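You operate a simulated robot arm through the tools that you are given. There is no shell and no other tool.

Carry out the task below with a simulated robot arm. There is one attempt and no reset: what you move stays moved.

JOB
Put things in order on the narrow table. At the end: the white sponge stick stands where the bronze jar stood; the white cleaner bottle (marked "STAMP CLEANER") is on the silver foil plate; the brown roll stands where the white cleaner bottle stood; the bronze jar stands where the brown roll stood; whatever was shut is shut again. Leave all else as you found it, and nothing knocked over.

Only the result counts: the job must be done as asked and must still hold three seconds after the hand-in. Knocking over, shifting, dropping, spilling or breaking anything else fails it.

ROBOT AND FRAMES
A 7-joint arm with a two-finger parallel gripper, fixed in place. Base frame: the origin is at the foot of the arm, x ahead of it, y to its left, z up; the work surface is at about z = 0. Units: m, rad, N and s.
With the tool pointing down near the work surface it reaches from about 0.22 to 0.58 m from the base axis. Its first joint turns from -1.152 to 1.152 rad. Payload 2.5 kg.
Tool frame: the origin (TCP) lies between the finger pads and is the grasp point; the fingertips stand 0.023 m ahead of it; z points along the fingers, y is the line along which they close. The gripper opens to 0.094 m. The fingers are 0.038 m wide and 0.01 m thick; the gripper's body (0.054 by 0.096 m) begins 0.039 m behind the TCP.
Orientation is told as [roll, pitch, yaw] about the base's x, y, z axes, in that order, counted from this pose: with the fingers straight down and closing along the base's y, the tool's x points along the base's -x, its y along +y and its z along -z.

CONTROLS
- The arm moves only by the tool jog_arm. Its argument "rows" is one flat list of numbers, 7 for each row, row after row: the shift along the tool's x, y, z in m, then the turn, a rotation vector about the tool's x, y, z in rad, then the opening, from 0 (shut) to 1 (fully open). In form: [dx, dy, dz, rx, ry, rz, jaw, dx, dy, dz, rx, ry, rz, jaw, ...]. A call has 1 to 20 rows; each row is the pose to reach, as a shift and turn from the pose commanded when the call began, along the tool's axes at that moment. A row lasts 0.2 s, in which the tool goes at most 0.05 m and 0.15 rad; a call with a longer step from one row to the next is refused whole, and so is a gripper value outside its range. Where a pose cannot be reached the arm comes as near as it can. A force on the tool above 40 N (or 10 N above the force at the start of the call, whichever is more), or a blocked arm, ends the call early, and 0.2 s more pass. Each finger travels about 0.108 m/s and halts on what it meets, pressing with about 37 N; the grip force reading is that of the motor and also rises with nothing between the fingers. The clock runs only during rows and for 0.2 s after the last one: add rows that repeat a pose to give the fingers time. The reply holds the time, the measured pose of the TCP, the force on the tool along the base axes, the opening and the grip force, in the units named above and with some noise, with the torque about the TCP (base axes, N m) and any sound that the robot's microphone picked up.
- Cameras (640 x 400 px; columns grow to the right, rows downward): "scene" is fixed at [0.1081, -0.3957, 0.5705]; the picture's right is [0.94, -0.35, 0.00], its down [-0.15, -0.40, -0.91] and it looks along [0.32, 0.85, -0.42] (base axes); focal length 371 px, centre (320, 200). "wrist" rides on the gripper at [0.086, 0.016, -0.074] in the tool frame; the picture's right is [-0.18, 0.98, 0.00], its down [-0.58, -0.11, -0.81] and it looks along [-0.79, -0.15, 0.59] (tool axes); focal length 243 px, centre (320, 200).
- camera(camera): a new picture of that camera. The clock stands still meanwhile.
- pixel_to_xyz(camera, pixels): there is no depth. For up to 12 entries [column, row, z] of the newest picture of that camera ("zoom" is the newest enlarged one), the place [x, y] in the base frame at which the ray of that pixel passes the height z, good to about 0.002 m, but the place of the scene camera against the robot may be out by one fixed shift of up to 0.018 m in any direction. The clock stands still meanwhile.
- zoom(camera, box): a new picture of the part [left, top, right, bottom] of that camera's present view, enlarged. The clock stands still meanwhile.
- sign_off(): hands the job in; it is judged then, once.

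Leave the gripper open and the arm clear of the work at the hand-in unless told otherwise.

The tools are called after ">>>" by a JSON object that holds its "op" and its "data". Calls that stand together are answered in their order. jog_arm: Moves the arm, as the interface text tells. Its arguments: {"type":"object","properties":{"rows":{"type":"array","items":{"type":"number"}}},"required":["rows"]} The other tools are called the same way: camera (camera) takes a picture; pixel_to_xyz (camera, pixels) gives the place at which the rays of pixels pass given heights; zoom (camera, box) takes an enlarged picture of a part of a camera's view; sign_off () hands the job in.

At the start:

```text
t: 0.0
eef_pos: [0.2318, 0.2407, 0.309]
ee_rot: [0.0, -0.001, 0.001]
ft_force: [-0.4, -0.2, 0.2]
torque: [-0.02, 0.01, -0.02]
grip_width: 0.0939
grasp_force: 0.0
```

scene: 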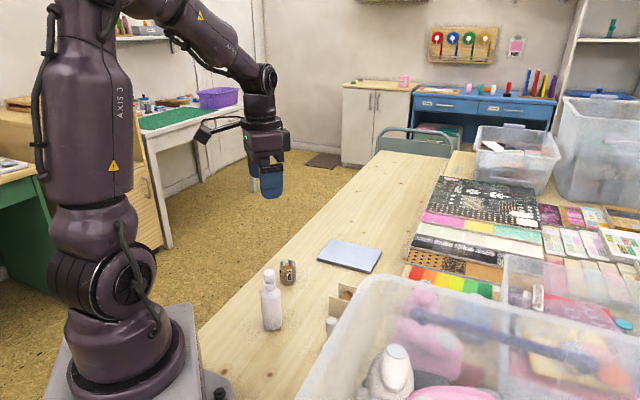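
wrist: 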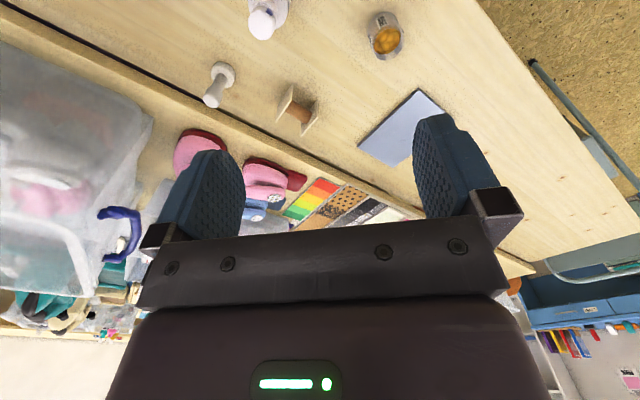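

I see a white bottle near scene (271,300), a bronze jar at (288,272), a foil plate at (350,256), something brown at (345,292) and a white stick at (332,325). I will zoom in on both cameras first.

>>> {"op": "zoom", "data": {"camera": "scene", "box": [220, 220, 400, 360]}}

>>> {"op": "zoom", "data": {"camera": "wrist", "box": [180, 0, 460, 175]}}

```text
2.86 times, centred on (310, 290) of scene
```

zoom: 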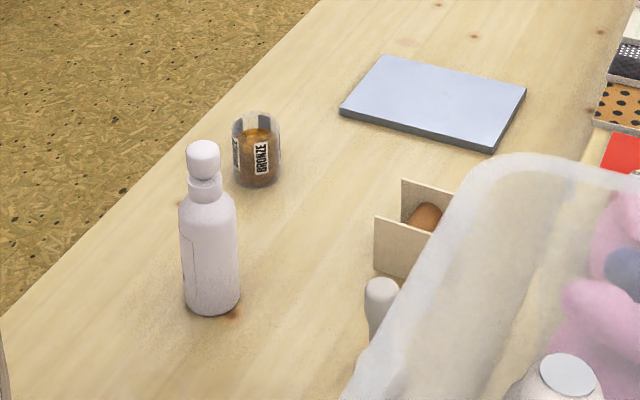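

```text
2.29 times, centred on (320, 88) of wrist
```

zoom: 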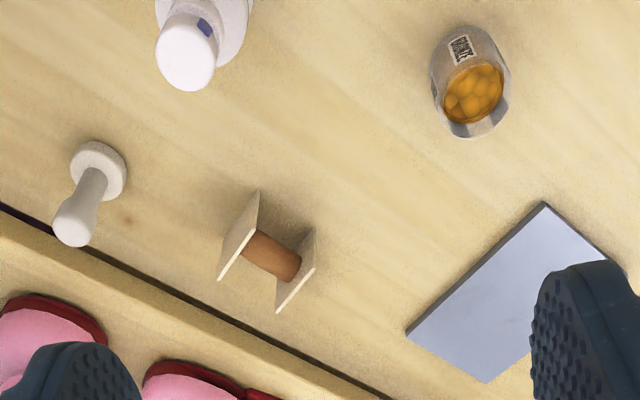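

The zooms show the bottle, jar, stick, plate and a brown roll between two boards. Next I convert some wrist zoom pixels to table positions: stick base (98,172), roll (270,256), roll flange ends, jar (470,80) and the plate corners.

>>> {"op": "pixel_to_xyz", "data": {"camera": "zoom", "pixels": [[98, 165, 0], [98, 172, 0.01], [258, 192, 0], [220, 280, 0], [315, 230, 0], [278, 312, 0], [470, 45, 0], [470, 80, 0], [543, 203, 0], [407, 332, 0], [487, 383, 0], [75, 225, 0.08]]}}

>>> {"op": "pixel_to_xyz", "data": {"camera": "scene", "pixels": [[272, 328, 0], [289, 284, 0], [268, 272, 0.12], [317, 258, 0], [333, 240, 0], [381, 250, 0], [361, 272, 0], [331, 318, 0.08], [327, 317, 0], [327, 296, 0]]}}

```text
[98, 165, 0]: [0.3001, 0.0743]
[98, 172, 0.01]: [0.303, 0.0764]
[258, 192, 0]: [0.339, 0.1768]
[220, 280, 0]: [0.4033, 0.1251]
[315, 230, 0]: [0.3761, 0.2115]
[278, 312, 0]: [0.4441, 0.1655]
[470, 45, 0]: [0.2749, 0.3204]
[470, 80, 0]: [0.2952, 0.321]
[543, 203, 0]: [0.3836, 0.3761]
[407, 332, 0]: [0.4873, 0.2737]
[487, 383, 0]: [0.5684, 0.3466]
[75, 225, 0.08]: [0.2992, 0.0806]
```

```text
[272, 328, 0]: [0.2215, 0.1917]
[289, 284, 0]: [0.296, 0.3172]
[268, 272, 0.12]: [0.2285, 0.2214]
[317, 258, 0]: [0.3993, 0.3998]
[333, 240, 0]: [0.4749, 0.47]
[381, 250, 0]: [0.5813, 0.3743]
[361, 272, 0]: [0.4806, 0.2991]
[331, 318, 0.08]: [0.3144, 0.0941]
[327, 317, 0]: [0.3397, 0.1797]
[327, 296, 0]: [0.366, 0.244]
```

The wrist camera gives approximate positions: stick (0.30,0.075), roll about (0.38,0.17), jar about (0.285,0.32), plate corners (0.384,0.376), (0.487,0.274), (0.568,0.347). The bottle is cut off in the wrist view. I will move high over to y≈0.40 and turn the tool so that the wrist camera looks back along -y over all the items.

>>> {"op": "jog_arm", "data": {"rows": [-0.0048, 0.016, -0.002, 0, 0, 0.14, 1, -0.0096, 0.032, -0.004, 0, 0, 0.28, 1, -0.0144, 0.048, -0.006, 0, 0, 0.42, 1, -0.0192, 0.064, -0.008, 0, 0, 0.56, 1, -0.024, 0.08, -0.01, 0, 0, 0.7, 1, -0.0288, 0.096, -0.012, 0, 0, 0.84, 1, -0.0336, 0.112, -0.014, 0, 0, 0.98, 1, -0.0384, 0.128, -0.016, 0, 0, 1.12, 1, -0.0432, 0.144, -0.018, 0, 0, 1.26, 1, -0.048, 0.16, -0.02, 0, 0, 1.4, 1, -0.048, 0.16, -0.02, 0, 0, 1.4, 1]}}

>>> {"op": "camera", "data": {"camera": "wrist"}}

>>> {"op": "camera", "data": {"camera": "scene"}}

```text
t: 2.4
eef_pos: [0.28, 0.4023, 0.3301]
ee_rot: [0.002, 0.0, -1.402]
ft_force: [0.2, -0.6, -0.4]
torque: [0.01, -0.02, 0.04]
grip_width: 0.094
grasp_force: 0.1
```

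```text
taken
```

wrist: 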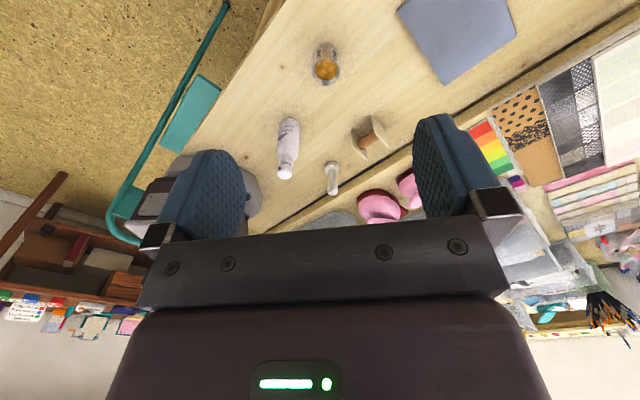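

```text
taken
```

scene: 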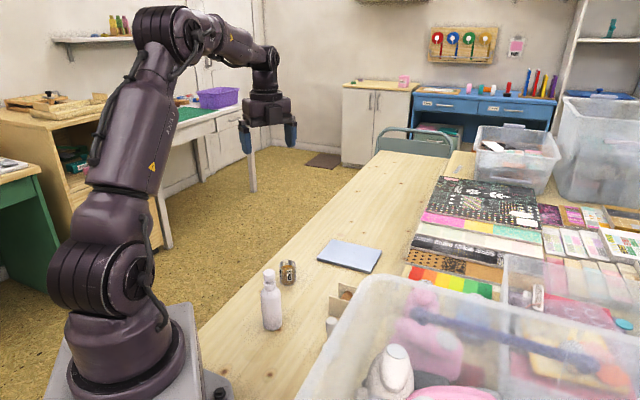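

Now all the items are visible: jar (327,63), bottle (288,145), stick (332,175), roll (369,135), plate (458,40). I zoom in on them.

>>> {"op": "zoom", "data": {"camera": "wrist", "box": [250, 30, 426, 140]}}

>>> {"op": "zoom", "data": {"camera": "wrist", "box": [250, 90, 426, 200]}}

```text
3.64 times, centred on (338, 85) of wrist
```

zoom: 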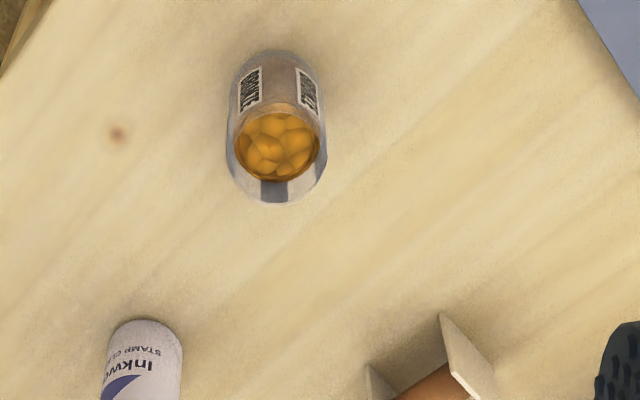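

```text
3.64 times, centred on (338, 145) of wrist
```

zoom: 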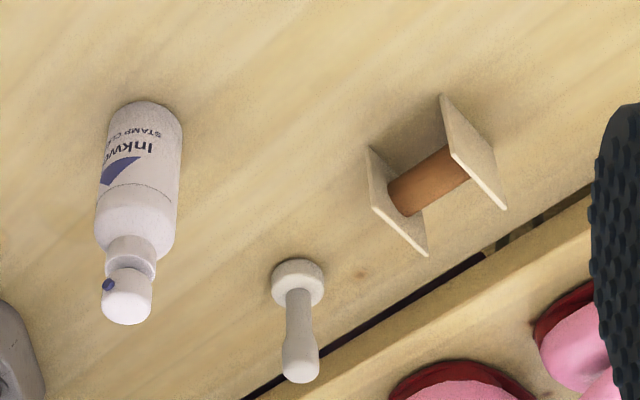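

The bottle has a cap and the label "STAMP CLEANER". The jar is an open glass with bronze-coloured content, so it must stay upright. The roll is a spool with two square end boards. I convert pixels of this zoom: bottle base (147,101), its sides, stick base (298,259), and the roll's board corners.

>>> {"op": "pixel_to_xyz", "data": {"camera": "zoom", "pixels": [[147, 101, 0], [108, 125, 0], [183, 125, 0], [298, 259, 0], [272, 280, 0], [324, 282, 0], [440, 95, 0], [495, 150, 0], [367, 147, 0], [450, 152, 0.045], [507, 210, 0.045], [428, 256, 0.045]]}}

>>> {"op": "pixel_to_xyz", "data": {"camera": "wrist", "pixels": [[326, 44, 0], [313, 53, 0], [340, 53, 0], [397, 12, 0.005], [441, 86, 0.005], [516, 33, 0.005], [288, 119, 0], [285, 178, 0.14]]}}

```text
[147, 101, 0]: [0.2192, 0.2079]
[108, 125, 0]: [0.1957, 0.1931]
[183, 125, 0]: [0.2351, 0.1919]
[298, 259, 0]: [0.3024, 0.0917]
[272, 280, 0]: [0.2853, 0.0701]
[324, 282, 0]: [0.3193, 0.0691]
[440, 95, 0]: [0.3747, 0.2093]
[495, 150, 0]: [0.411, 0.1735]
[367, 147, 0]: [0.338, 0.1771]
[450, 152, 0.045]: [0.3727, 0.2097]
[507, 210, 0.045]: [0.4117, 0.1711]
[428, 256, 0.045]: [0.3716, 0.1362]
```

```text
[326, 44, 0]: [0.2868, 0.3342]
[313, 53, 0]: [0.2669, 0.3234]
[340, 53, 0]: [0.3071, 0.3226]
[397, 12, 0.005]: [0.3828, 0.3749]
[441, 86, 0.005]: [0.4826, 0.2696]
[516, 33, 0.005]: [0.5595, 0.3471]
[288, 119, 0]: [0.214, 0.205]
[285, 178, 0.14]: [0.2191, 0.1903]
```

Estimates so far: bottle centre (0.2155,0.1885) with diameter about 0.04, jar centre (0.287,0.314), stick (0.302,0.072), roll centre (0.374,0.173) with its axis at about 45°, plate centre about (0.471,0.361). Now I find the bottle's heights by checking rays of its shoulder (178,228), neck (155,262), cap top (126,324) and the stick top (300,383) at several heights.

>>> {"op": "pixel_to_xyz", "data": {"camera": "zoom", "pixels": [[178, 228, 0.07], [178, 228, 0.09], [155, 262, 0.09], [155, 262, 0.11], [152, 290, 0.1], [152, 290, 0.12], [126, 324, 0.12], [126, 324, 0.14], [300, 383, 0.07], [300, 383, 0.09], [320, 345, 0.07], [283, 370, 0.08]]}}

>>> {"op": "zoom", "data": {"camera": "scene", "box": [240, 255, 304, 340]}}

```text
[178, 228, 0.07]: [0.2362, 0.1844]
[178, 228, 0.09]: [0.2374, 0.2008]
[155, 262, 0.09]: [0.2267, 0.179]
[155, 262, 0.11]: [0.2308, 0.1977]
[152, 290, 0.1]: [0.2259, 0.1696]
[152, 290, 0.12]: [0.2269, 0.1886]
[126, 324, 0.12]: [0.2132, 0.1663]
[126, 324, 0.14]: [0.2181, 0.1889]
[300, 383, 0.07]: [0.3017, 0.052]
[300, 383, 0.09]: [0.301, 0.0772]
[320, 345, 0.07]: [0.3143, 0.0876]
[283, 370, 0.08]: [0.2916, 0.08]
```

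```text
4.71 times, centred on (272, 298) of scene
```

zoom: 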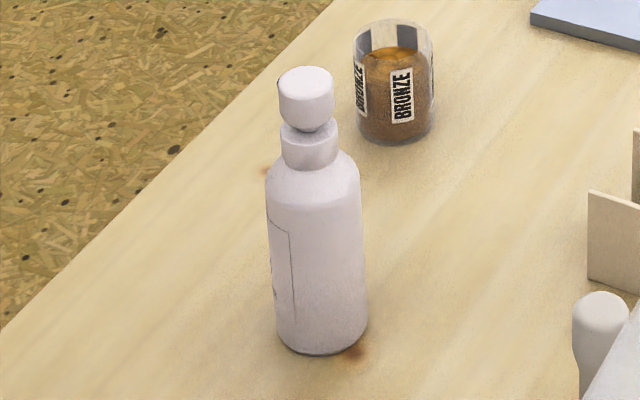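

The bottle body is straight up to about z=0.075, the collar is at about 0.09–0.105 and the cap at about 0.108–0.13. The stick is about 0.08 tall. I now go lower for a closer wrist look at the bottle, to TCP about (0.22,0.33,0.20). That is still above everything.

>>> {"op": "jog_arm", "data": {"rows": [-0.0118, -0.0142, 0.026, 0, 0, 0, 1, -0.0235, -0.0284, 0.052, 0, 0, 0, 1, -0.0353, -0.0426, 0.078, 0, 0, 0, 1, -0.047, -0.0568, 0.104, 0, 0, 0, 1, -0.0588, -0.071, 0.13, 0, 0, 0, 1, -0.0588, -0.071, 0.13, 0, 0, 0, 1]}}

>>> {"op": "camera", "data": {"camera": "wrist"}}

>>> {"op": "zoom", "data": {"camera": "wrist", "box": [240, 60, 416, 240]}}

```text
t: 3.8
eef_pos: [0.2209, 0.3325, 0.1979]
ee_rot: [0.0, 0.0, -1.398]
ft_force: [0.1, -0.2, 0.2]
torque: [-0.02, 0.02, -0.02]
grip_width: 0.0936
grasp_force: 0.1
```

```text
taken
```

wrist: 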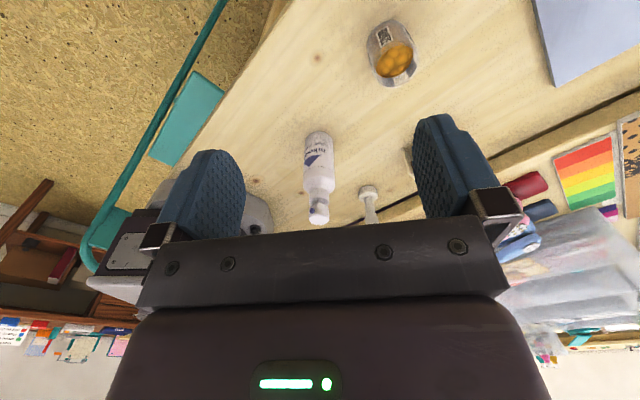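

```text
2.22 times, centred on (328, 150) of wrist
```

zoom: 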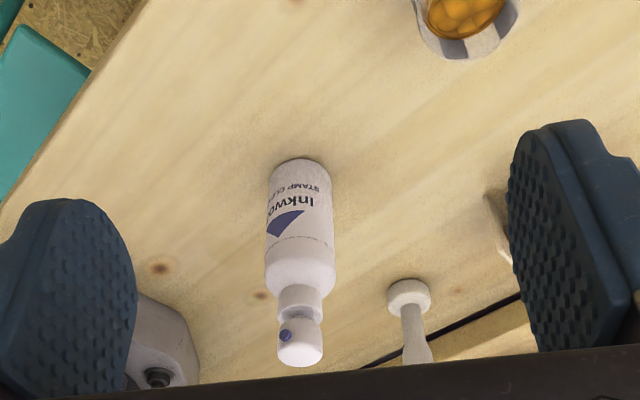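

The bottle is at zoom (300,255) with its base near edge at (301,158), the shoulder at rows 265–285, the collar at 285–318 and the cap at 320–366. I query these for precise position and height.

>>> {"op": "pixel_to_xyz", "data": {"camera": "zoom", "pixels": [[301, 158, 0], [269, 180, 0], [332, 180, 0], [335, 265, 0.07], [335, 265, 0.08], [322, 295, 0.08], [322, 295, 0.1], [279, 295, 0.09], [321, 318, 0.1], [276, 345, 0.12], [323, 345, 0.12], [300, 366, 0.13]]}}

>>> {"op": "pixel_to_xyz", "data": {"camera": "wrist", "pixels": [[387, 20, 0], [367, 40, 0], [410, 38, 0], [399, 86, 0.05], [418, 60, 0.05], [372, 60, 0.05]]}}

```text
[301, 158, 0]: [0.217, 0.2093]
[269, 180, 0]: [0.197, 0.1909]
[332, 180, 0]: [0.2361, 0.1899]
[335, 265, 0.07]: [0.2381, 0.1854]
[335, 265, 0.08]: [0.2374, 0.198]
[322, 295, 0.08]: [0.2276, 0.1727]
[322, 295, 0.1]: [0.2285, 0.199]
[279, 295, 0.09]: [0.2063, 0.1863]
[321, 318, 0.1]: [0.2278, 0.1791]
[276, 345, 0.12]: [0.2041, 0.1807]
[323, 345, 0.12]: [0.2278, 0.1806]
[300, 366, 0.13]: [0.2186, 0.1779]
```

```text
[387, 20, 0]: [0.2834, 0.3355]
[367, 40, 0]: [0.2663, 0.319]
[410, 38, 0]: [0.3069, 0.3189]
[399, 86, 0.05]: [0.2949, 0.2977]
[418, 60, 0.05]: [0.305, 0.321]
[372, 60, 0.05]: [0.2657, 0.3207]
```

The bottle axis is at about (0.2168,0.189), the collar has a diameter of about 0.022 at z 0.087–0.107, and the cap about 0.024 at z 0.11–0.13. I will go above it at z=0.20 and check alignment before descending.

>>> {"op": "jog_arm", "data": {"rows": [-0.035, -0.0069, 0, 0, 0, 0, 1, -0.07, -0.0138, 0, 0, 0, 0, 1, -0.105, -0.0208, 0, 0, 0, 0, 1, -0.1399, -0.0277, 0, 0, 0, 0, 1, -0.1399, -0.0277, 0, 0, 0, 0, 1]}}

>>> {"op": "camera", "data": {"camera": "wrist"}}

>>> {"op": "camera", "data": {"camera": "scene"}}

```text
t: 5.0
eef_pos: [0.2173, 0.1887, 0.2008]
ee_rot: [0.001, -0.001, -1.4]
ft_force: [-0.3, 0.0, 0.8]
torque: [0.0, -0.01, 0.02]
grip_width: 0.094
grasp_force: 0.0
```

```text
taken
```

wrist: 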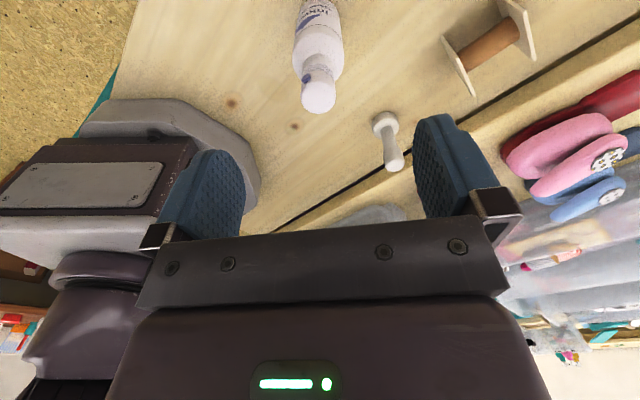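

```text
taken
```

scene: 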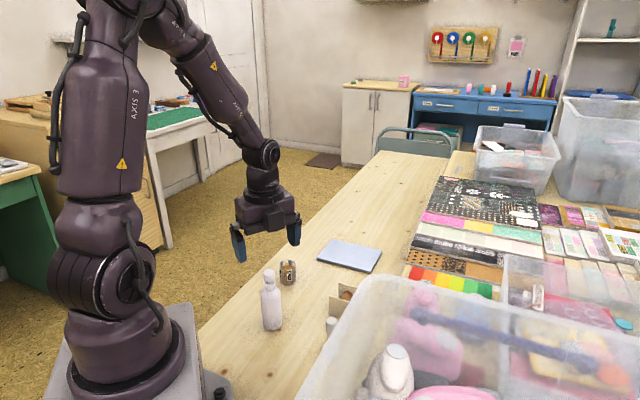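

The gripper is above the bottle, whose cap is at wrist (318,95). I check the cap's edges at cap height against the TCP (0.217,0.189).

>>> {"op": "pixel_to_xyz", "data": {"camera": "wrist", "pixels": [[318, 114, 0.13], [300, 95, 0.12], [335, 95, 0.12], [298, 50, 0.075], [344, 50, 0.075]]}}

>>> {"op": "zoom", "data": {"camera": "wrist", "box": [260, 0, 376, 130]}}

```text
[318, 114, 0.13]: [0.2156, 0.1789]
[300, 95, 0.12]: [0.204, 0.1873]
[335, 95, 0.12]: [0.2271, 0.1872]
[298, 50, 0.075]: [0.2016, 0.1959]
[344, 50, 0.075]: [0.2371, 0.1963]
```

```text
3.08 times, centred on (318, 65) of wrist
```

zoom: 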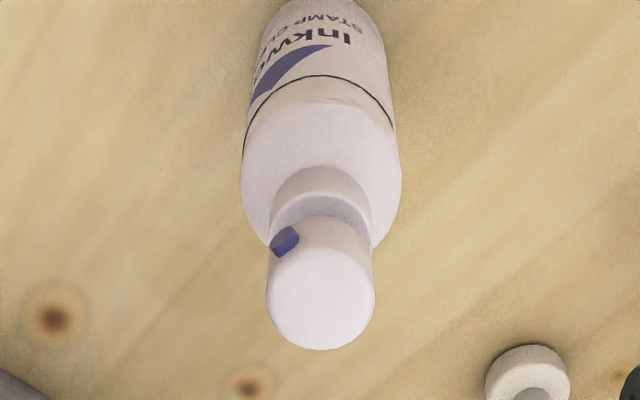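

The cap centre is about (0.2156,0.190), which lines up with the TCP. I descend 0.085 to TCP z≈0.116, so the tips reach about 0.093 and the gripper body stays about 0.155, clear of the cap. Then I close the fingers.

>>> {"op": "jog_arm", "data": {"rows": [0, -0.0005, 0.03, 0, 0, 0, 1, 0, -0.001, 0.06, 0, 0, 0, 1, 0, -0.001, 0.085, 0, 0, 0, 1, 0, -0.001, 0.085, 0, 0, 0, 1]}}

>>> {"op": "camera", "data": {"camera": "scene"}}

>>> {"op": "camera", "data": {"camera": "wrist"}}

```text
t: 6.0
eef_pos: [0.2148, 0.1885, 0.1139]
ee_rot: [0.0, 0.001, -1.4]
ft_force: [0.8, 0.2, -0.2]
torque: [-0.02, 0.01, -0.02]
grip_width: 0.094
grasp_force: 0.0
```

```text
taken
```

scene: 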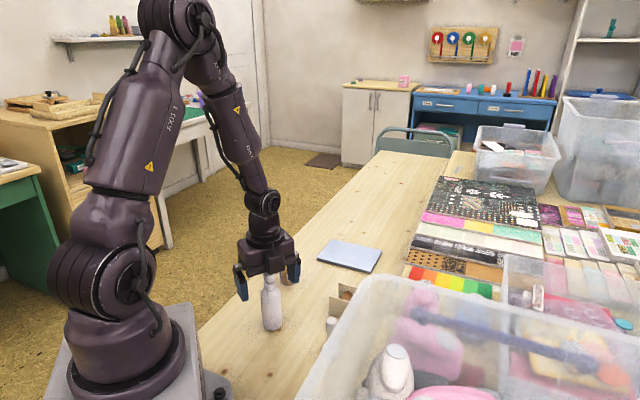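

```text
taken
```

wrist: 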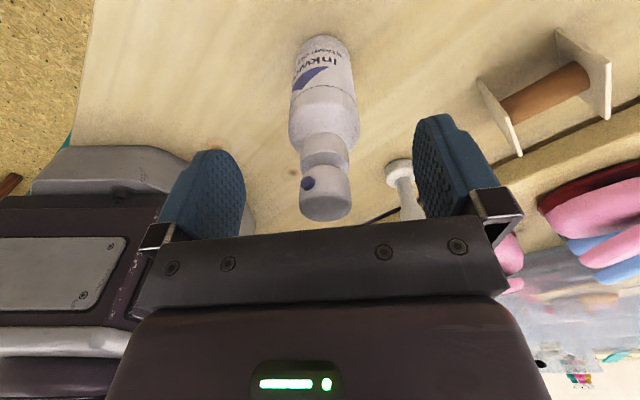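

The cap and collar lie between the fingers. I now close the gripper and hold.

>>> {"op": "jog_arm", "data": {"rows": [0, 0, 0, 0, 0, 0, 0, 0, 0, 0, 0, 0, 0, 0, 0, 0, 0, 0, 0, 0, 0, 0, 0, 0, 0, 0, 0, 0]}}

>>> {"op": "camera", "data": {"camera": "wrist"}}

>>> {"op": "camera", "data": {"camera": "scene"}}

```text
t: 7.0
eef_pos: [0.2156, 0.1895, 0.1157]
ee_rot: [0.003, 0.002, -1.4]
ft_force: [5.4, 0.1, 14.2]
torque: [0.04, -0.38, -0.01]
grip_width: 0.0234
grasp_force: 37.3
```

```text
taken
```

wrist: 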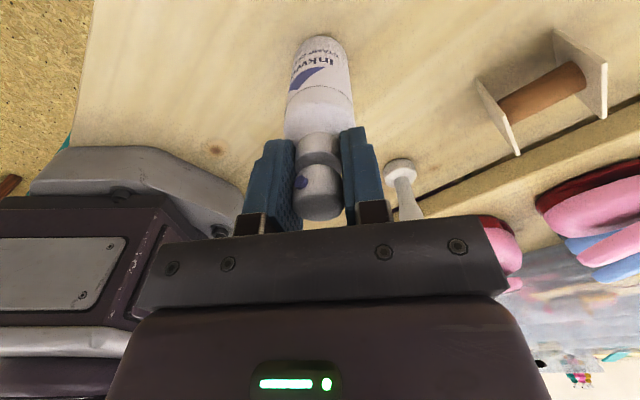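

```text
taken
```

scene: 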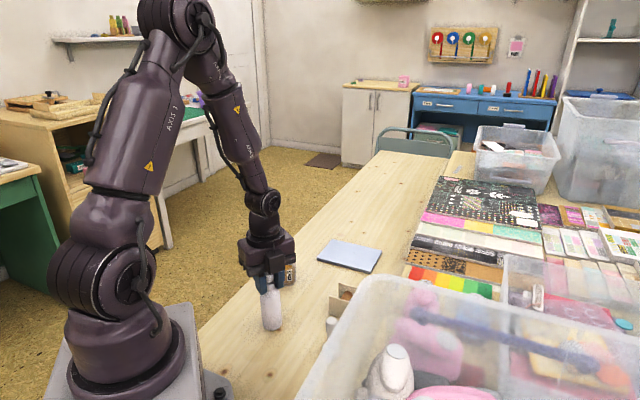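

The grip is firm (width 0.0234, 37 N), with a 14 N upward force on the tool from squeezing near the shoulder. I lift slowly by 0.02, then to 0.06, and check.

>>> {"op": "jog_arm", "data": {"rows": [0, 0, -0.005, 0, 0, 0, 0, 0, 0, -0.01, 0, 0, 0, 0, 0, 0, -0.02, 0, 0, 0, 0, 0, 0, -0.02, 0, 0, 0, 0]}}

>>> {"op": "camera", "data": {"camera": "wrist"}}

>>> {"op": "zoom", "data": {"camera": "scene", "box": [220, 220, 320, 340]}}

```text
t: 8.0
eef_pos: [0.2151, 0.1876, 0.1349]
ee_rot: [0.0, 0.0, -1.399]
ft_force: [0.0, -0.2, -0.3]
torque: [0.01, 0.0, 0.0]
grip_width: 0.0228
grasp_force: 36.9
```

```text
taken
```

wrist: 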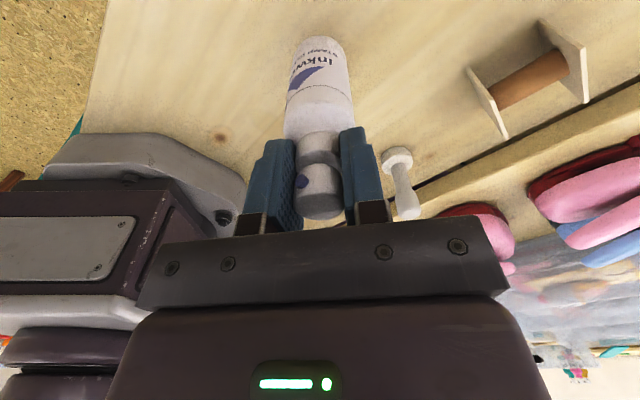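

```text
3.33 times, centred on (270, 280) of scene
```

zoom: 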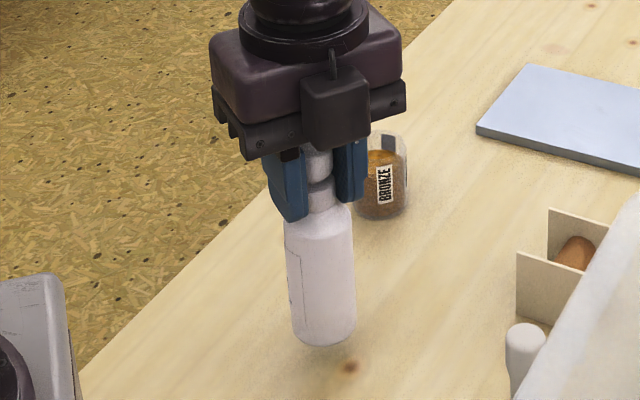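

The bottle hangs straight in the grip and is free of the table. I lift it another 0.085 and carry it over to the plate at about (0.462,0.352), passing between the jar and the roll at a safe height.

>>> {"op": "jog_arm", "data": {"rows": [0, 0, -0.02, 0, 0, 0, 0, 0, 0, -0.05, 0, 0, 0, 0, 0, 0, -0.075, 0, 0, 0, 0, 0, 0, -0.085, 0, 0, 0, 0, 0.0048, 0.0108, -0.085, 0, 0, 0, 0, 0.0144, 0.0325, -0.085, 0, 0, 0, 0, 0.0287, 0.065, -0.085, 0, 0, 0, 0, 0.0443, 0.1002, -0.085, 0, 0, 0, 0, 0.0598, 0.1354, -0.085, 0, 0, 0, 0, 0.0753, 0.1705, -0.085, 0, 0, 0, 0, 0.0909, 0.2057, -0.085, 0, 0, 0, 0, 0.1052, 0.2382, -0.085, 0, 0, 0, 0, 0.1148, 0.2599, -0.085, 0, 0, 0, 0, 0.1196, 0.2707, -0.085, 0, 0, 0, 0, 0.1196, 0.2707, -0.085, 0, 0, 0, 0]}}

>>> {"op": "camera", "data": {"camera": "wrist"}}

>>> {"op": "camera", "data": {"camera": "scene"}}

```text
t: 11.2
eef_pos: [0.4627, 0.351, 0.2205]
ee_rot: [0.001, 0.001, -1.4]
ft_force: [-0.7, -0.1, -1.6]
torque: [0.0, 0.0, -0.02]
grip_width: 0.0229
grasp_force: 36.6
```

```text
taken
```

wrist: 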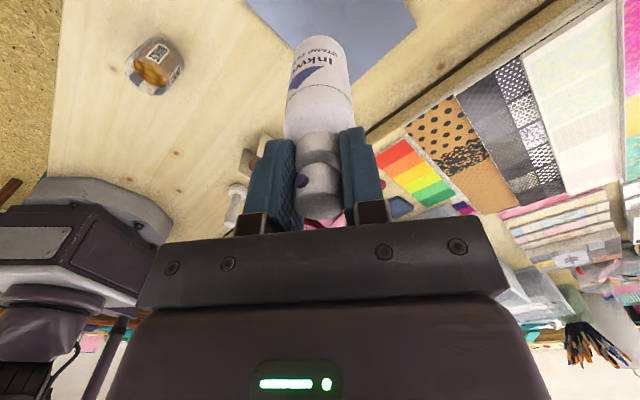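

```text
taken
```

scene: 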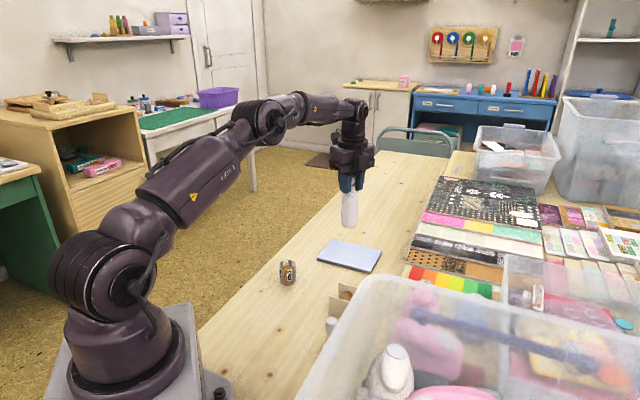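

The bottle hangs above the plate. I check the plate's near corner, which shows at wrist (360,87), and the left edge (245,0) before lowering.

>>> {"op": "pixel_to_xyz", "data": {"camera": "wrist", "pixels": [[360, 87, 0.01], [416, 17, 0.01], [247, 3, 0.01], [360, 87, 0.0]]}}

>>> {"op": "zoom", "data": {"camera": "scene", "box": [290, 160, 410, 290]}}

```text
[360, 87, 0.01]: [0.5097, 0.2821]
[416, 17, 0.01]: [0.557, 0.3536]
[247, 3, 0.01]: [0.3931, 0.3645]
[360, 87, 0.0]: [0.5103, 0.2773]
```

```text
3.08 times, centred on (350, 225) of scene
```

zoom: 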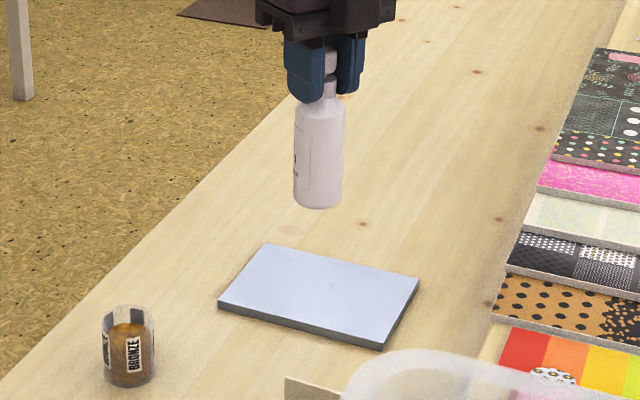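

I zoom the wrist view to see the plate's edge exactly.

>>> {"op": "zoom", "data": {"camera": "wrist", "box": [230, 0, 430, 125]}}

```text
3.20 times, centred on (330, 62) of wrist
```

zoom: 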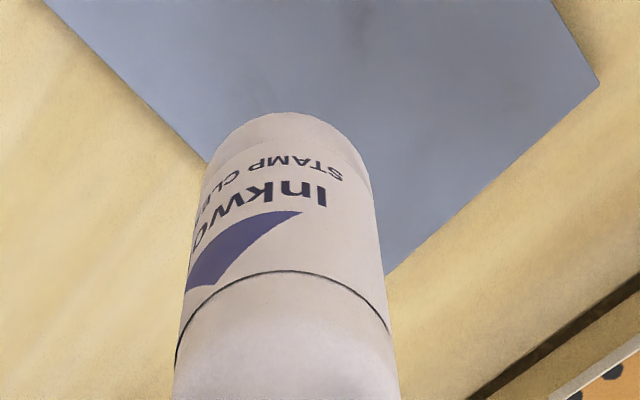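

Now the plate's corner at zoom (599,83) and its edge at (385,278), plus the left edge at (45,0) and (207,163), are clear. I convert them at the plate's top height.

>>> {"op": "pixel_to_xyz", "data": {"camera": "zoom", "pixels": [[599, 83, 0.01], [387, 277, 0.01], [45, 0, 0.01], [207, 163, 0.01], [548, 0, 0.01], [599, 83, 0.005], [387, 277, 0.005]]}}

```text
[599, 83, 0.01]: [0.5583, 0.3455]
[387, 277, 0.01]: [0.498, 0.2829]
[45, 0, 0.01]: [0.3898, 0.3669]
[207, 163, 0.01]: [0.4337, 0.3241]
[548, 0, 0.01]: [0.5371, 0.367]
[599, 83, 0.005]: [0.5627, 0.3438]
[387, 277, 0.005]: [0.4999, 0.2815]
```

The plate's centre is about (0.471,0.360), and the bottle above (0.463,0.351) is well inside. I lower it to TCP z≈0.131, which leaves a small gap.

>>> {"op": "jog_arm", "data": {"rows": [0, 0, 0.02, 0, 0, 0, 0, 0, 0, 0.045, 0, 0, 0, 0, 0, 0, 0.07, 0, 0, 0, 0, 0, 0, 0.082, 0, 0, 0, 0, 0, 0, 0.089, 0, 0, 0, 0, 0, 0, 0.089, 0, 0, 0, 0]}}

>>> {"op": "zoom", "data": {"camera": "scene", "box": [290, 180, 410, 290]}}

```text
t: 12.6
eef_pos: [0.4619, 0.3528, 0.1316]
ee_rot: [-0.001, 0.001, -1.398]
ft_force: [0.8, -1.1, -2.1]
torque: [0.0, -0.01, -0.01]
grip_width: 0.0226
grasp_force: 36.7
```

```text
3.64 times, centred on (350, 235) of scene
```

zoom: 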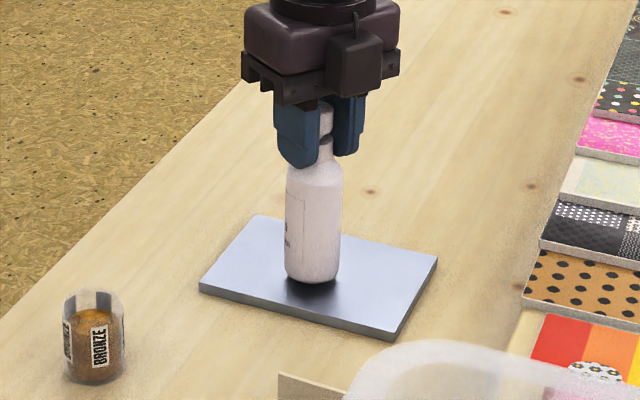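

The bottle is just above the plate. I lower it in 1 mm steps until I feel contact.

>>> {"op": "jog_arm", "data": {"rows": [0, 0, 0.001, 0, 0, 0, 0, 0, 0, 0.002, 0, 0, 0, 0, 0, 0, 0.003, 0, 0, 0, 0, 0, 0, 0.003, 0, 0, 0, 0]}}

```text
t: 13.6
eef_pos: [0.4612, 0.3521, 0.1274]
ee_rot: [-0.001, 0.001, -1.4]
ft_force: [0.1, 0.4, -1.4]
torque: [0.03, -0.04, -0.02]
grip_width: 0.0223
grasp_force: 37.6
```

There is no contact yet (force z about -1.4 N, which is the bottle's weight). I continue in 1 mm steps.

>>> {"op": "jog_arm", "data": {"rows": [0, 0, 0.001, 0, 0, 0, 0, 0, 0, 0.002, 0, 0, 0, 0, 0, 0, 0.002, 0, 0, 0, 0]}}

```text
t: 14.4
eef_pos: [0.461, 0.3516, 0.125]
ee_rot: [0.001, -0.001, -1.402]
ft_force: [0.9, -0.8, -1.2]
torque: [-0.01, 0.0, 0.01]
grip_width: 0.0224
grasp_force: 37.0
```

Still free. I go on in 1 mm steps.

>>> {"op": "jog_arm", "data": {"rows": [0, 0, 0.001, 0, 0, 0, 0, 0, 0, 0.002, 0, 0, 0, 0, 0, 0, 0.002, 0, 0, 0, 0]}}

>>> {"op": "zoom", "data": {"camera": "scene", "box": [310, 200, 390, 280]}}

```text
t: 15.2
eef_pos: [0.4619, 0.3516, 0.1247]
ee_rot: [0.003, -0.001, -1.4]
ft_force: [-1.9, -2.5, 9.1]
torque: [-0.16, 0.2, 0.0]
grip_width: 0.0226
grasp_force: 37.0
```

```text
5.00 times, centred on (350, 240) of scene
```

zoom: 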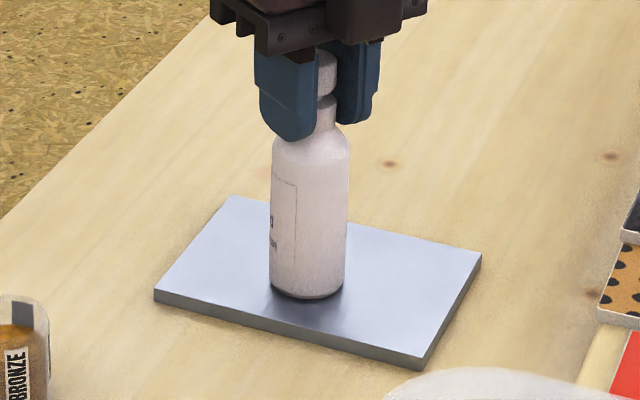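

Contact is felt (9 N). I ease up by 1 mm, then open the fingers gradually.

>>> {"op": "jog_arm", "data": {"rows": [0, 0, -0.001, 0, 0, 0, 0, 0, 0, -0.001, 0, 0, 0, 0.3, 0, 0, -0.001, 0, 0, 0, 0.45, 0, 0, -0.001, 0, 0, 0, 0.8, 0, 0, -0.001, 0, 0, 0, 1, 0, 0, -0.001, 0, 0, 0, 1]}}

>>> {"op": "zoom", "data": {"camera": "scene", "box": [290, 180, 410, 290]}}

>>> {"op": "camera", "data": {"camera": "wrist"}}

```text
t: 16.6
eef_pos: [0.4604, 0.3515, 0.1248]
ee_rot: [0.0, 0.0, -1.399]
ft_force: [0.8, -0.1, -0.5]
torque: [-0.01, 0.04, -0.02]
grip_width: 0.094
grasp_force: 0.0
```

```text
3.64 times, centred on (350, 235) of scene
```

zoom: 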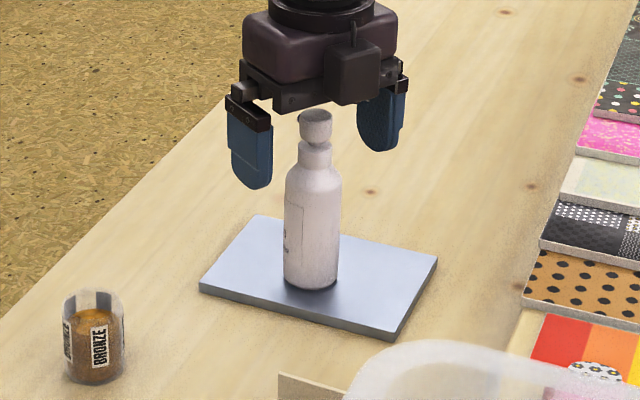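

```text
taken
```

wrist: 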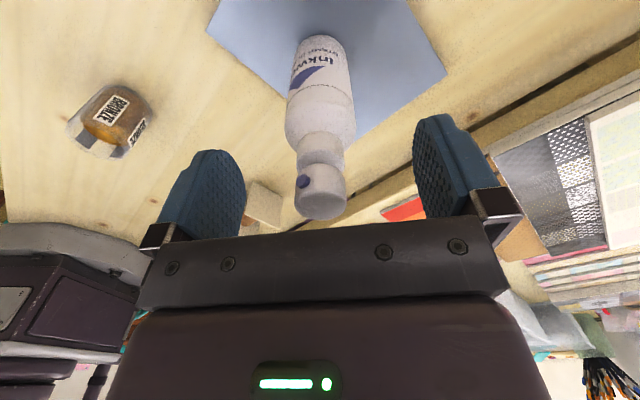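

The bottle stands on the plate. I rise 0.09, then move above the roll (0.374,0.173), turning the tool by 0.615 rad so the fingers close along the roll's axis.

>>> {"op": "jog_arm", "data": {"rows": [0, 0, -0.03, 0, 0, 0, 1, 0, 0, -0.06, 0, 0, 0, 1, 0, 0, -0.09, 0, 0, 0, 1, -0.0269, -0.0194, -0.09, 0, 0, -0.1025, 1, -0.0538, -0.0387, -0.09, 0, 0, -0.205, 1, -0.0808, -0.0581, -0.09, 0, 0, -0.3075, 1, -0.1077, -0.0774, -0.09, 0, 0, -0.41, 1, -0.1346, -0.0968, -0.09, 0, 0, -0.5125, 1, -0.1615, -0.1161, -0.09, 0, 0, -0.615, 1, -0.1615, -0.1161, -0.09, 0, 0, -0.615, 1]}}

>>> {"op": "camera", "data": {"camera": "wrist"}}

>>> {"op": "zoom", "data": {"camera": "wrist", "box": [240, 0, 400, 100]}}

```text
t: 18.8
eef_pos: [0.3739, 0.173, 0.2163]
ee_rot: [0.0, 0.0, -0.782]
ft_force: [0.2, 0.4, 0.1]
torque: [-0.02, 0.0, 0.0]
grip_width: 0.094
grasp_force: 0.0
```

```text
taken
```

wrist: 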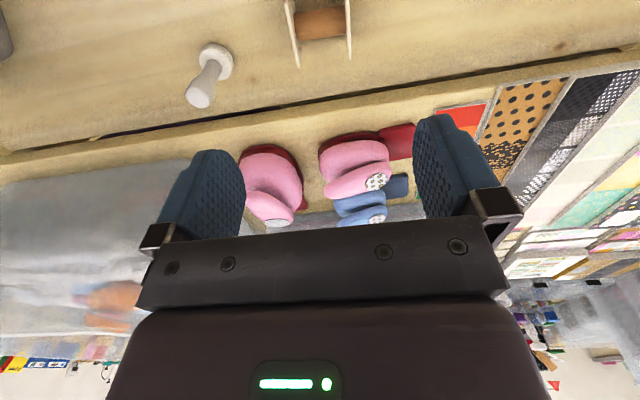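

```text
4.00 times, centred on (320, 50) of wrist
```

zoom: 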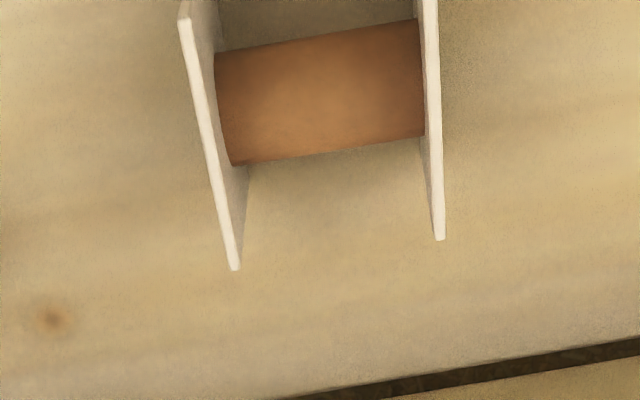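

The roll's end boards are seen from above: left board top edge from (185,20) to (235,270), right board from (428,0) to (440,240). I convert these at z≈0.047.

>>> {"op": "pixel_to_xyz", "data": {"camera": "zoom", "pixels": [[182, 20, 0.047], [231, 270, 0.047], [427, 0, 0.047], [440, 240, 0.047], [240, 262, 0.047], [447, 235, 0.047], [320, 95, 0.04], [240, 165, 0.025], [425, 135, 0.025]]}}

>>> {"op": "zoom", "data": {"camera": "scene", "box": [300, 250, 400, 350]}}

```text
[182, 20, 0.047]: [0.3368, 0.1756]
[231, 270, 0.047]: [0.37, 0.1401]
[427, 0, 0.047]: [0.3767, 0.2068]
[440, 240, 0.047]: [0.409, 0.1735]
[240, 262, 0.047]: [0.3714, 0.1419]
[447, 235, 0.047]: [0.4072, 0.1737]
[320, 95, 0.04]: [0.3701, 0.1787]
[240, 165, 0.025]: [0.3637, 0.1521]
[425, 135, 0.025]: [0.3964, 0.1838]
```

```text
4.00 times, centred on (350, 300) of scene
```

zoom: 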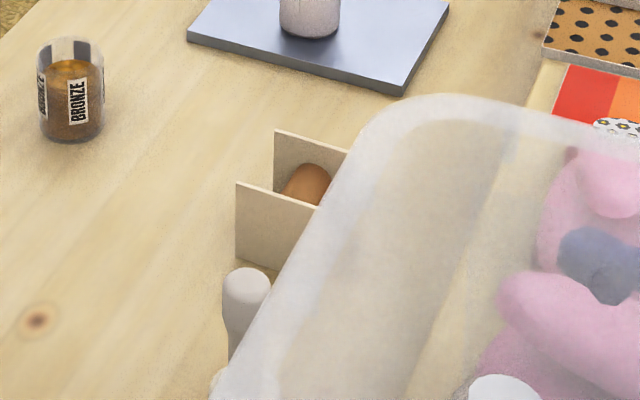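

The roll's centre is about (0.3728,0.1743), its axis at 44°, its length about 0.05 and its height about 0.048. Before descending, I check how near the pink items and the table gap are to the gripper.

>>> {"op": "pixel_to_xyz", "data": {"camera": "wrist", "pixels": [[320, 105, 0], [345, 140, 0], [325, 150, 0.05], [355, 190, 0.05], [245, 160, 0.05], [212, 50, 0], [198, 106, 0.08], [385, 140, 0.0]]}}

>>> {"op": "zoom", "data": {"camera": "wrist", "box": [170, 0, 430, 230]}}

```text
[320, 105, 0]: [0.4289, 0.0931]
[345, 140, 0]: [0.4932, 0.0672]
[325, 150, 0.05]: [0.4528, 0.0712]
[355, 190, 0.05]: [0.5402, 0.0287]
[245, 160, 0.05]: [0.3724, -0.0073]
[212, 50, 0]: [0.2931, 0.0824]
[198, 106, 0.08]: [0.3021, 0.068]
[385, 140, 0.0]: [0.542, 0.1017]
```

```text
1.74 times, centred on (300, 115) of wrist
```

zoom: 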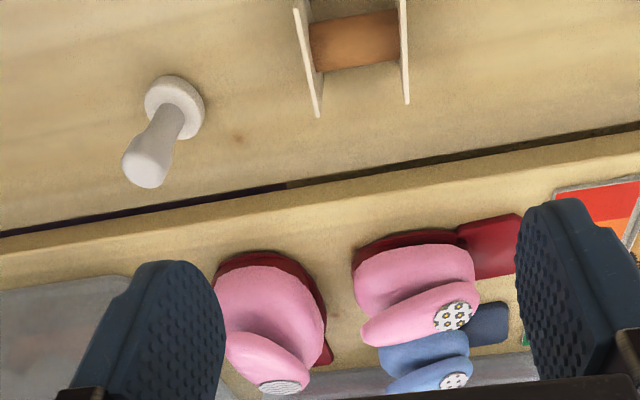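

The pink items are about 0.13 m away, which is clear. I descend over the roll to TCP z≈0.028 with the fingers open.

>>> {"op": "jog_arm", "data": {"rows": [0.0004, 0, 0.04, 0, 0, 0, 1, 0.0008, 0, 0.08, 0, 0, 0, 1, 0.0012, 0, 0.12, 0, 0, 0, 1, 0.0017, 0, 0.15, 0, 0, 0, 1, 0.0017, 0, 0.172, 0, 0, 0, 1, 0.0017, 0, 0.188, 0, 0, 0, 1, 0.0017, 0, 0.188, 0, 0, 0, 1]}}

>>> {"op": "camera", "data": {"camera": "wrist"}}

>>> {"op": "zoom", "data": {"camera": "scene", "box": [280, 210, 420, 340]}}

```text
t: 20.4
eef_pos: [0.3753, 0.1765, 0.0281]
ee_rot: [0.0, -0.001, -0.784]
ft_force: [-0.4, 0.0, 0.4]
torque: [-0.01, -0.04, 0.02]
grip_width: 0.0941
grasp_force: 0.1
```

```text
taken
```

wrist: 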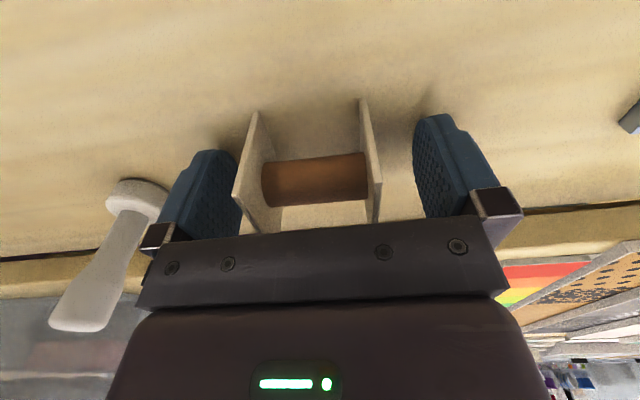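

```text
3.08 times, centred on (350, 275) of scene
```

zoom: 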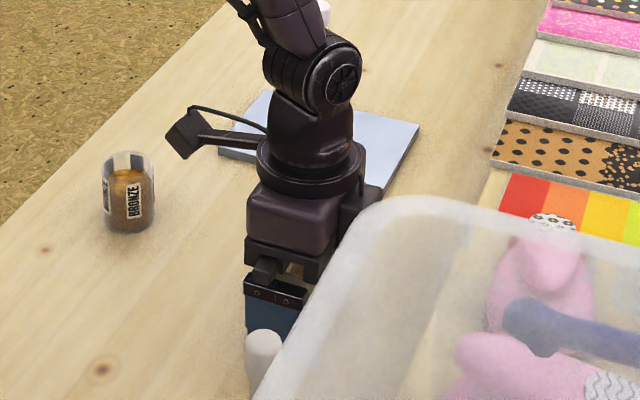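

The boards sit between the fingers, slightly toward the left finger. I shift 3 mm along tool -y to centre, then close.

>>> {"op": "jog_arm", "data": {"rows": [0, -0.003, 0, 0, 0, 0, 1, 0, -0.003, 0, 0, 0, 0, 0.7, 0, -0.003, 0, 0, 0, 0, 0.6, 0, -0.003, 0, 0, 0, 0, 0, 0, -0.003, 0, 0, 0, 0, 0, 0, -0.003, 0, 0, 0, 0, 0]}}

>>> {"op": "camera", "data": {"camera": "wrist"}}

```text
t: 21.8
eef_pos: [0.3704, 0.1736, 0.0258]
ee_rot: [-0.001, 0.001, -0.784]
ft_force: [0.3, -0.3, 0.2]
torque: [-0.01, -0.02, 0.04]
grip_width: 0.0509
grasp_force: 37.1
```

```text
taken
```

wrist: 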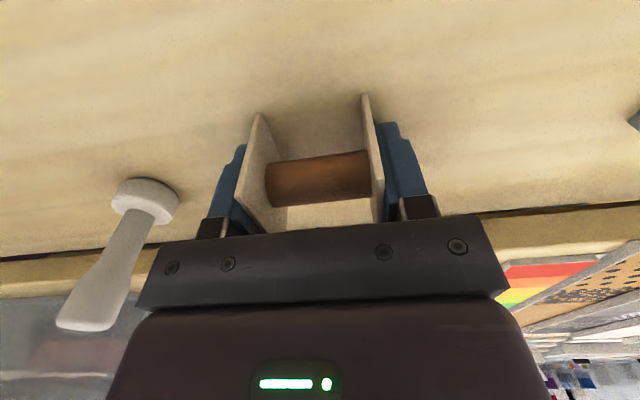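

The roll is gripped at width 0.0509. I lift it 0.02 first and look.

>>> {"op": "jog_arm", "data": {"rows": [0, 0, -0.01, 0, 0, 0, 0, 0, 0, -0.025, 0, 0, 0, 0, 0, 0, -0.025, 0, 0, 0, 0]}}

>>> {"op": "camera", "data": {"camera": "wrist"}}

```text
t: 22.6
eef_pos: [0.3712, 0.1718, 0.0519]
ee_rot: [-0.001, 0.0, -0.783]
ft_force: [0.4, 0.4, -0.6]
torque: [-0.01, -0.01, -0.01]
grip_width: 0.0513
grasp_force: 37.4
```

```text
taken
```

wrist: 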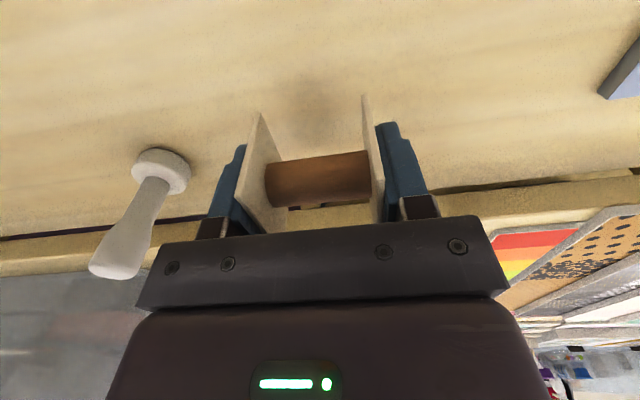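

The whole spool lifts cleanly. I raise it 0.1 and carry it to above the bottle's old place (0.2168,0.189), keeping its orientation.

>>> {"op": "jog_arm", "data": {"rows": [0, 0, -0.03, 0, 0, 0, 0, 0, 0, -0.065, 0, 0, 0, 0, 0, 0, -0.095, 0, 0, 0, 0, 0.0121, -0.0098, -0.1, 0, 0, 0, 0, 0.0362, -0.0294, -0.1, 0, 0, 0, 0, 0.0603, -0.049, -0.1, 0, 0, 0, 0, 0.0844, -0.0685, -0.1, 0, 0, 0, 0, 0.1085, -0.0881, -0.1, 0, 0, 0, 0, 0.1205, -0.0979, -0.1, 0, 0, 0, 0, 0.1205, -0.0979, -0.1, 0, 0, 0, 0]}}

>>> {"op": "camera", "data": {"camera": "scene"}}

>>> {"op": "camera", "data": {"camera": "wrist"}}

```text
t: 24.8
eef_pos: [0.217, 0.1872, 0.1508]
ee_rot: [0.0, 0.002, -0.783]
ft_force: [-0.3, 0.1, 0.2]
torque: [0.01, -0.02, 0.01]
grip_width: 0.051
grasp_force: 37.0
```

```text
taken
```

scene: 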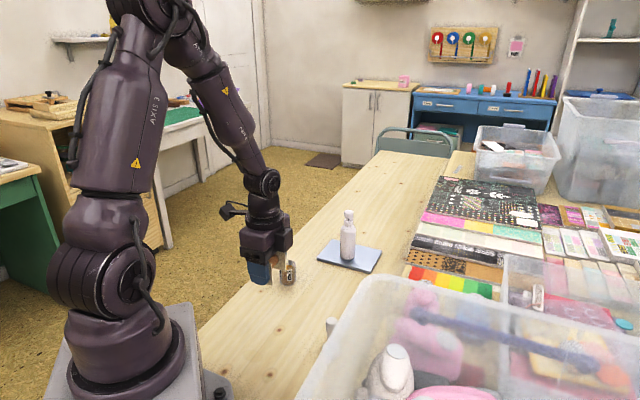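

```text
taken
```

wrist: 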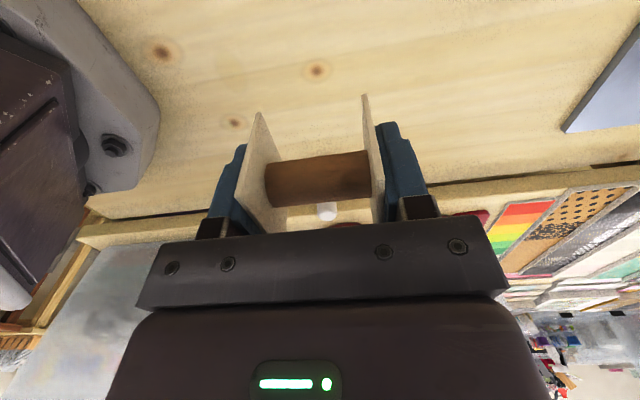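

The position is (0.217,0.1872). I correct by about 1.5 mm and lower to TCP z≈0.032.

>>> {"op": "jog_arm", "data": {"rows": [0.0005, 0.0005, 0.03, 0, 0, 0, 0, 0.001, 0.001, 0.06, 0, 0, 0, 0, 0.001, 0.001, 0.09, 0, 0, 0, 0, 0.001, 0.001, 0.11, 0, 0, 0, 0, 0.001, 0.001, 0.118, 0, 0, 0, 0, 0.001, 0.001, 0.118, 0, 0, 0, 0]}}

>>> {"op": "zoom", "data": {"camera": "scene", "box": [210, 220, 340, 350]}}

```text
t: 26.2
eef_pos: [0.2176, 0.1905, 0.0331]
ee_rot: [0.0, 0.001, -0.785]
ft_force: [-0.8, -0.2, -0.8]
torque: [-0.01, 0.01, 0.02]
grip_width: 0.0511
grasp_force: 36.5
```

```text
3.08 times, centred on (275, 285) of scene
```

zoom: 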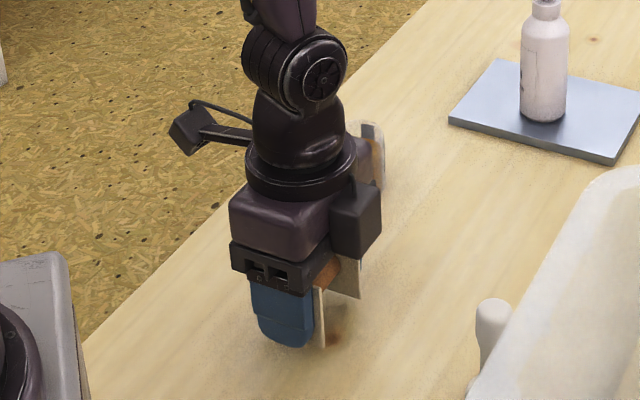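

The roll is just above the table and the jar behind it is clear. I lower in 1 mm steps to feel contact.

>>> {"op": "jog_arm", "data": {"rows": [0, 0, 0.001, 0, 0, 0, 0, 0, 0, 0.002, 0, 0, 0, 0, 0, 0, 0.003, 0, 0, 0, 0, 0, 0, 0.004, 0, 0, 0, 0, 0, 0, 0.004, 0, 0, 0, 0]}}

```text
t: 27.4
eef_pos: [0.2174, 0.1897, 0.03]
ee_rot: [0.0, 0.002, -0.784]
ft_force: [-0.1, 0.0, -1.3]
torque: [0.01, -0.01, -0.02]
grip_width: 0.0508
grasp_force: 36.7
```

No contact yet. I continue in 1 mm steps.

>>> {"op": "jog_arm", "data": {"rows": [0, 0, 0.001, 0, 0, 0, 0, 0, 0, 0.002, 0, 0, 0, 0, 0, 0, 0.0025, 0, 0, 0, 0, 0, 0, 0.0025, 0, 0, 0, 0]}}

```text
t: 28.4
eef_pos: [0.2173, 0.1901, 0.0267]
ee_rot: [0.001, 0.0, -0.783]
ft_force: [0.1, 0.1, -0.7]
torque: [-0.02, -0.01, -0.01]
grip_width: 0.0511
grasp_force: 37.2
```

Still free. I go another 1.5 mm.

>>> {"op": "jog_arm", "data": {"rows": [0, 0, 0.0007, 0, 0, 0, 0, 0, 0, 0.0015, 0, 0, 0, 0, 0, 0, 0.0015, 0, 0, 0, 0]}}

```text
t: 29.2
eef_pos: [0.2164, 0.19, 0.0266]
ee_rot: [-0.001, 0.0, -0.785]
ft_force: [-2.8, -8.7, 31.1]
torque: [-0.12, 0.13, -0.02]
grip_width: 0.0509
grasp_force: 36.9
```

Contact is firm now (31 N). I ease up 1 mm and then open the fingers.

>>> {"op": "jog_arm", "data": {"rows": [0, 0, -0.0012, 0, 0, 0, 0, 0, 0, -0.0012, 0, 0, 0, 0]}}

```text
t: 29.8
eef_pos: [0.2166, 0.1902, 0.0271]
ee_rot: [0.0, 0.002, -0.784]
ft_force: [-0.2, 0.3, 0.3]
torque: [0.0, -0.02, 0.0]
grip_width: 0.0512
grasp_force: 37.2
```

The force is near zero. I now open the fingers gradually.

>>> {"op": "jog_arm", "data": {"rows": [0, 0, 0, 0, 0, 0, 0.56, 0, 0, 0, 0, 0, 0, 0.62, 0, 0, 0, 0, 0, 0, 0.8, 0, 0, 0, 0, 0, 0, 1, 0, 0, 0, 0, 0, 0, 1]}}

>>> {"op": "camera", "data": {"camera": "wrist"}}

```text
t: 31.0
eef_pos: [0.2174, 0.1906, 0.0275]
ee_rot: [0.0, 0.001, -0.784]
ft_force: [0.4, 0.0, -0.6]
torque: [0.01, 0.0, 0.0]
grip_width: 0.094
grasp_force: 0.1
```

```text
taken
```

wrist: 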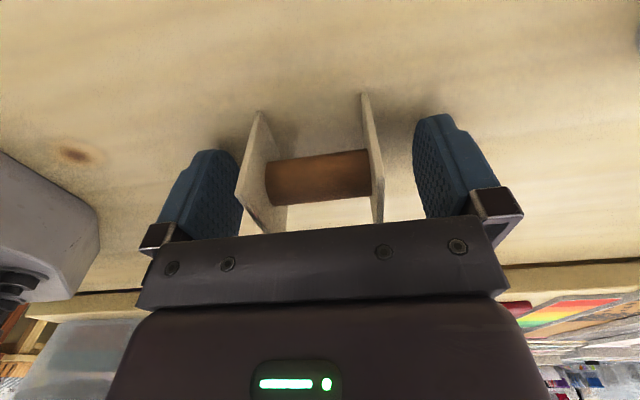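

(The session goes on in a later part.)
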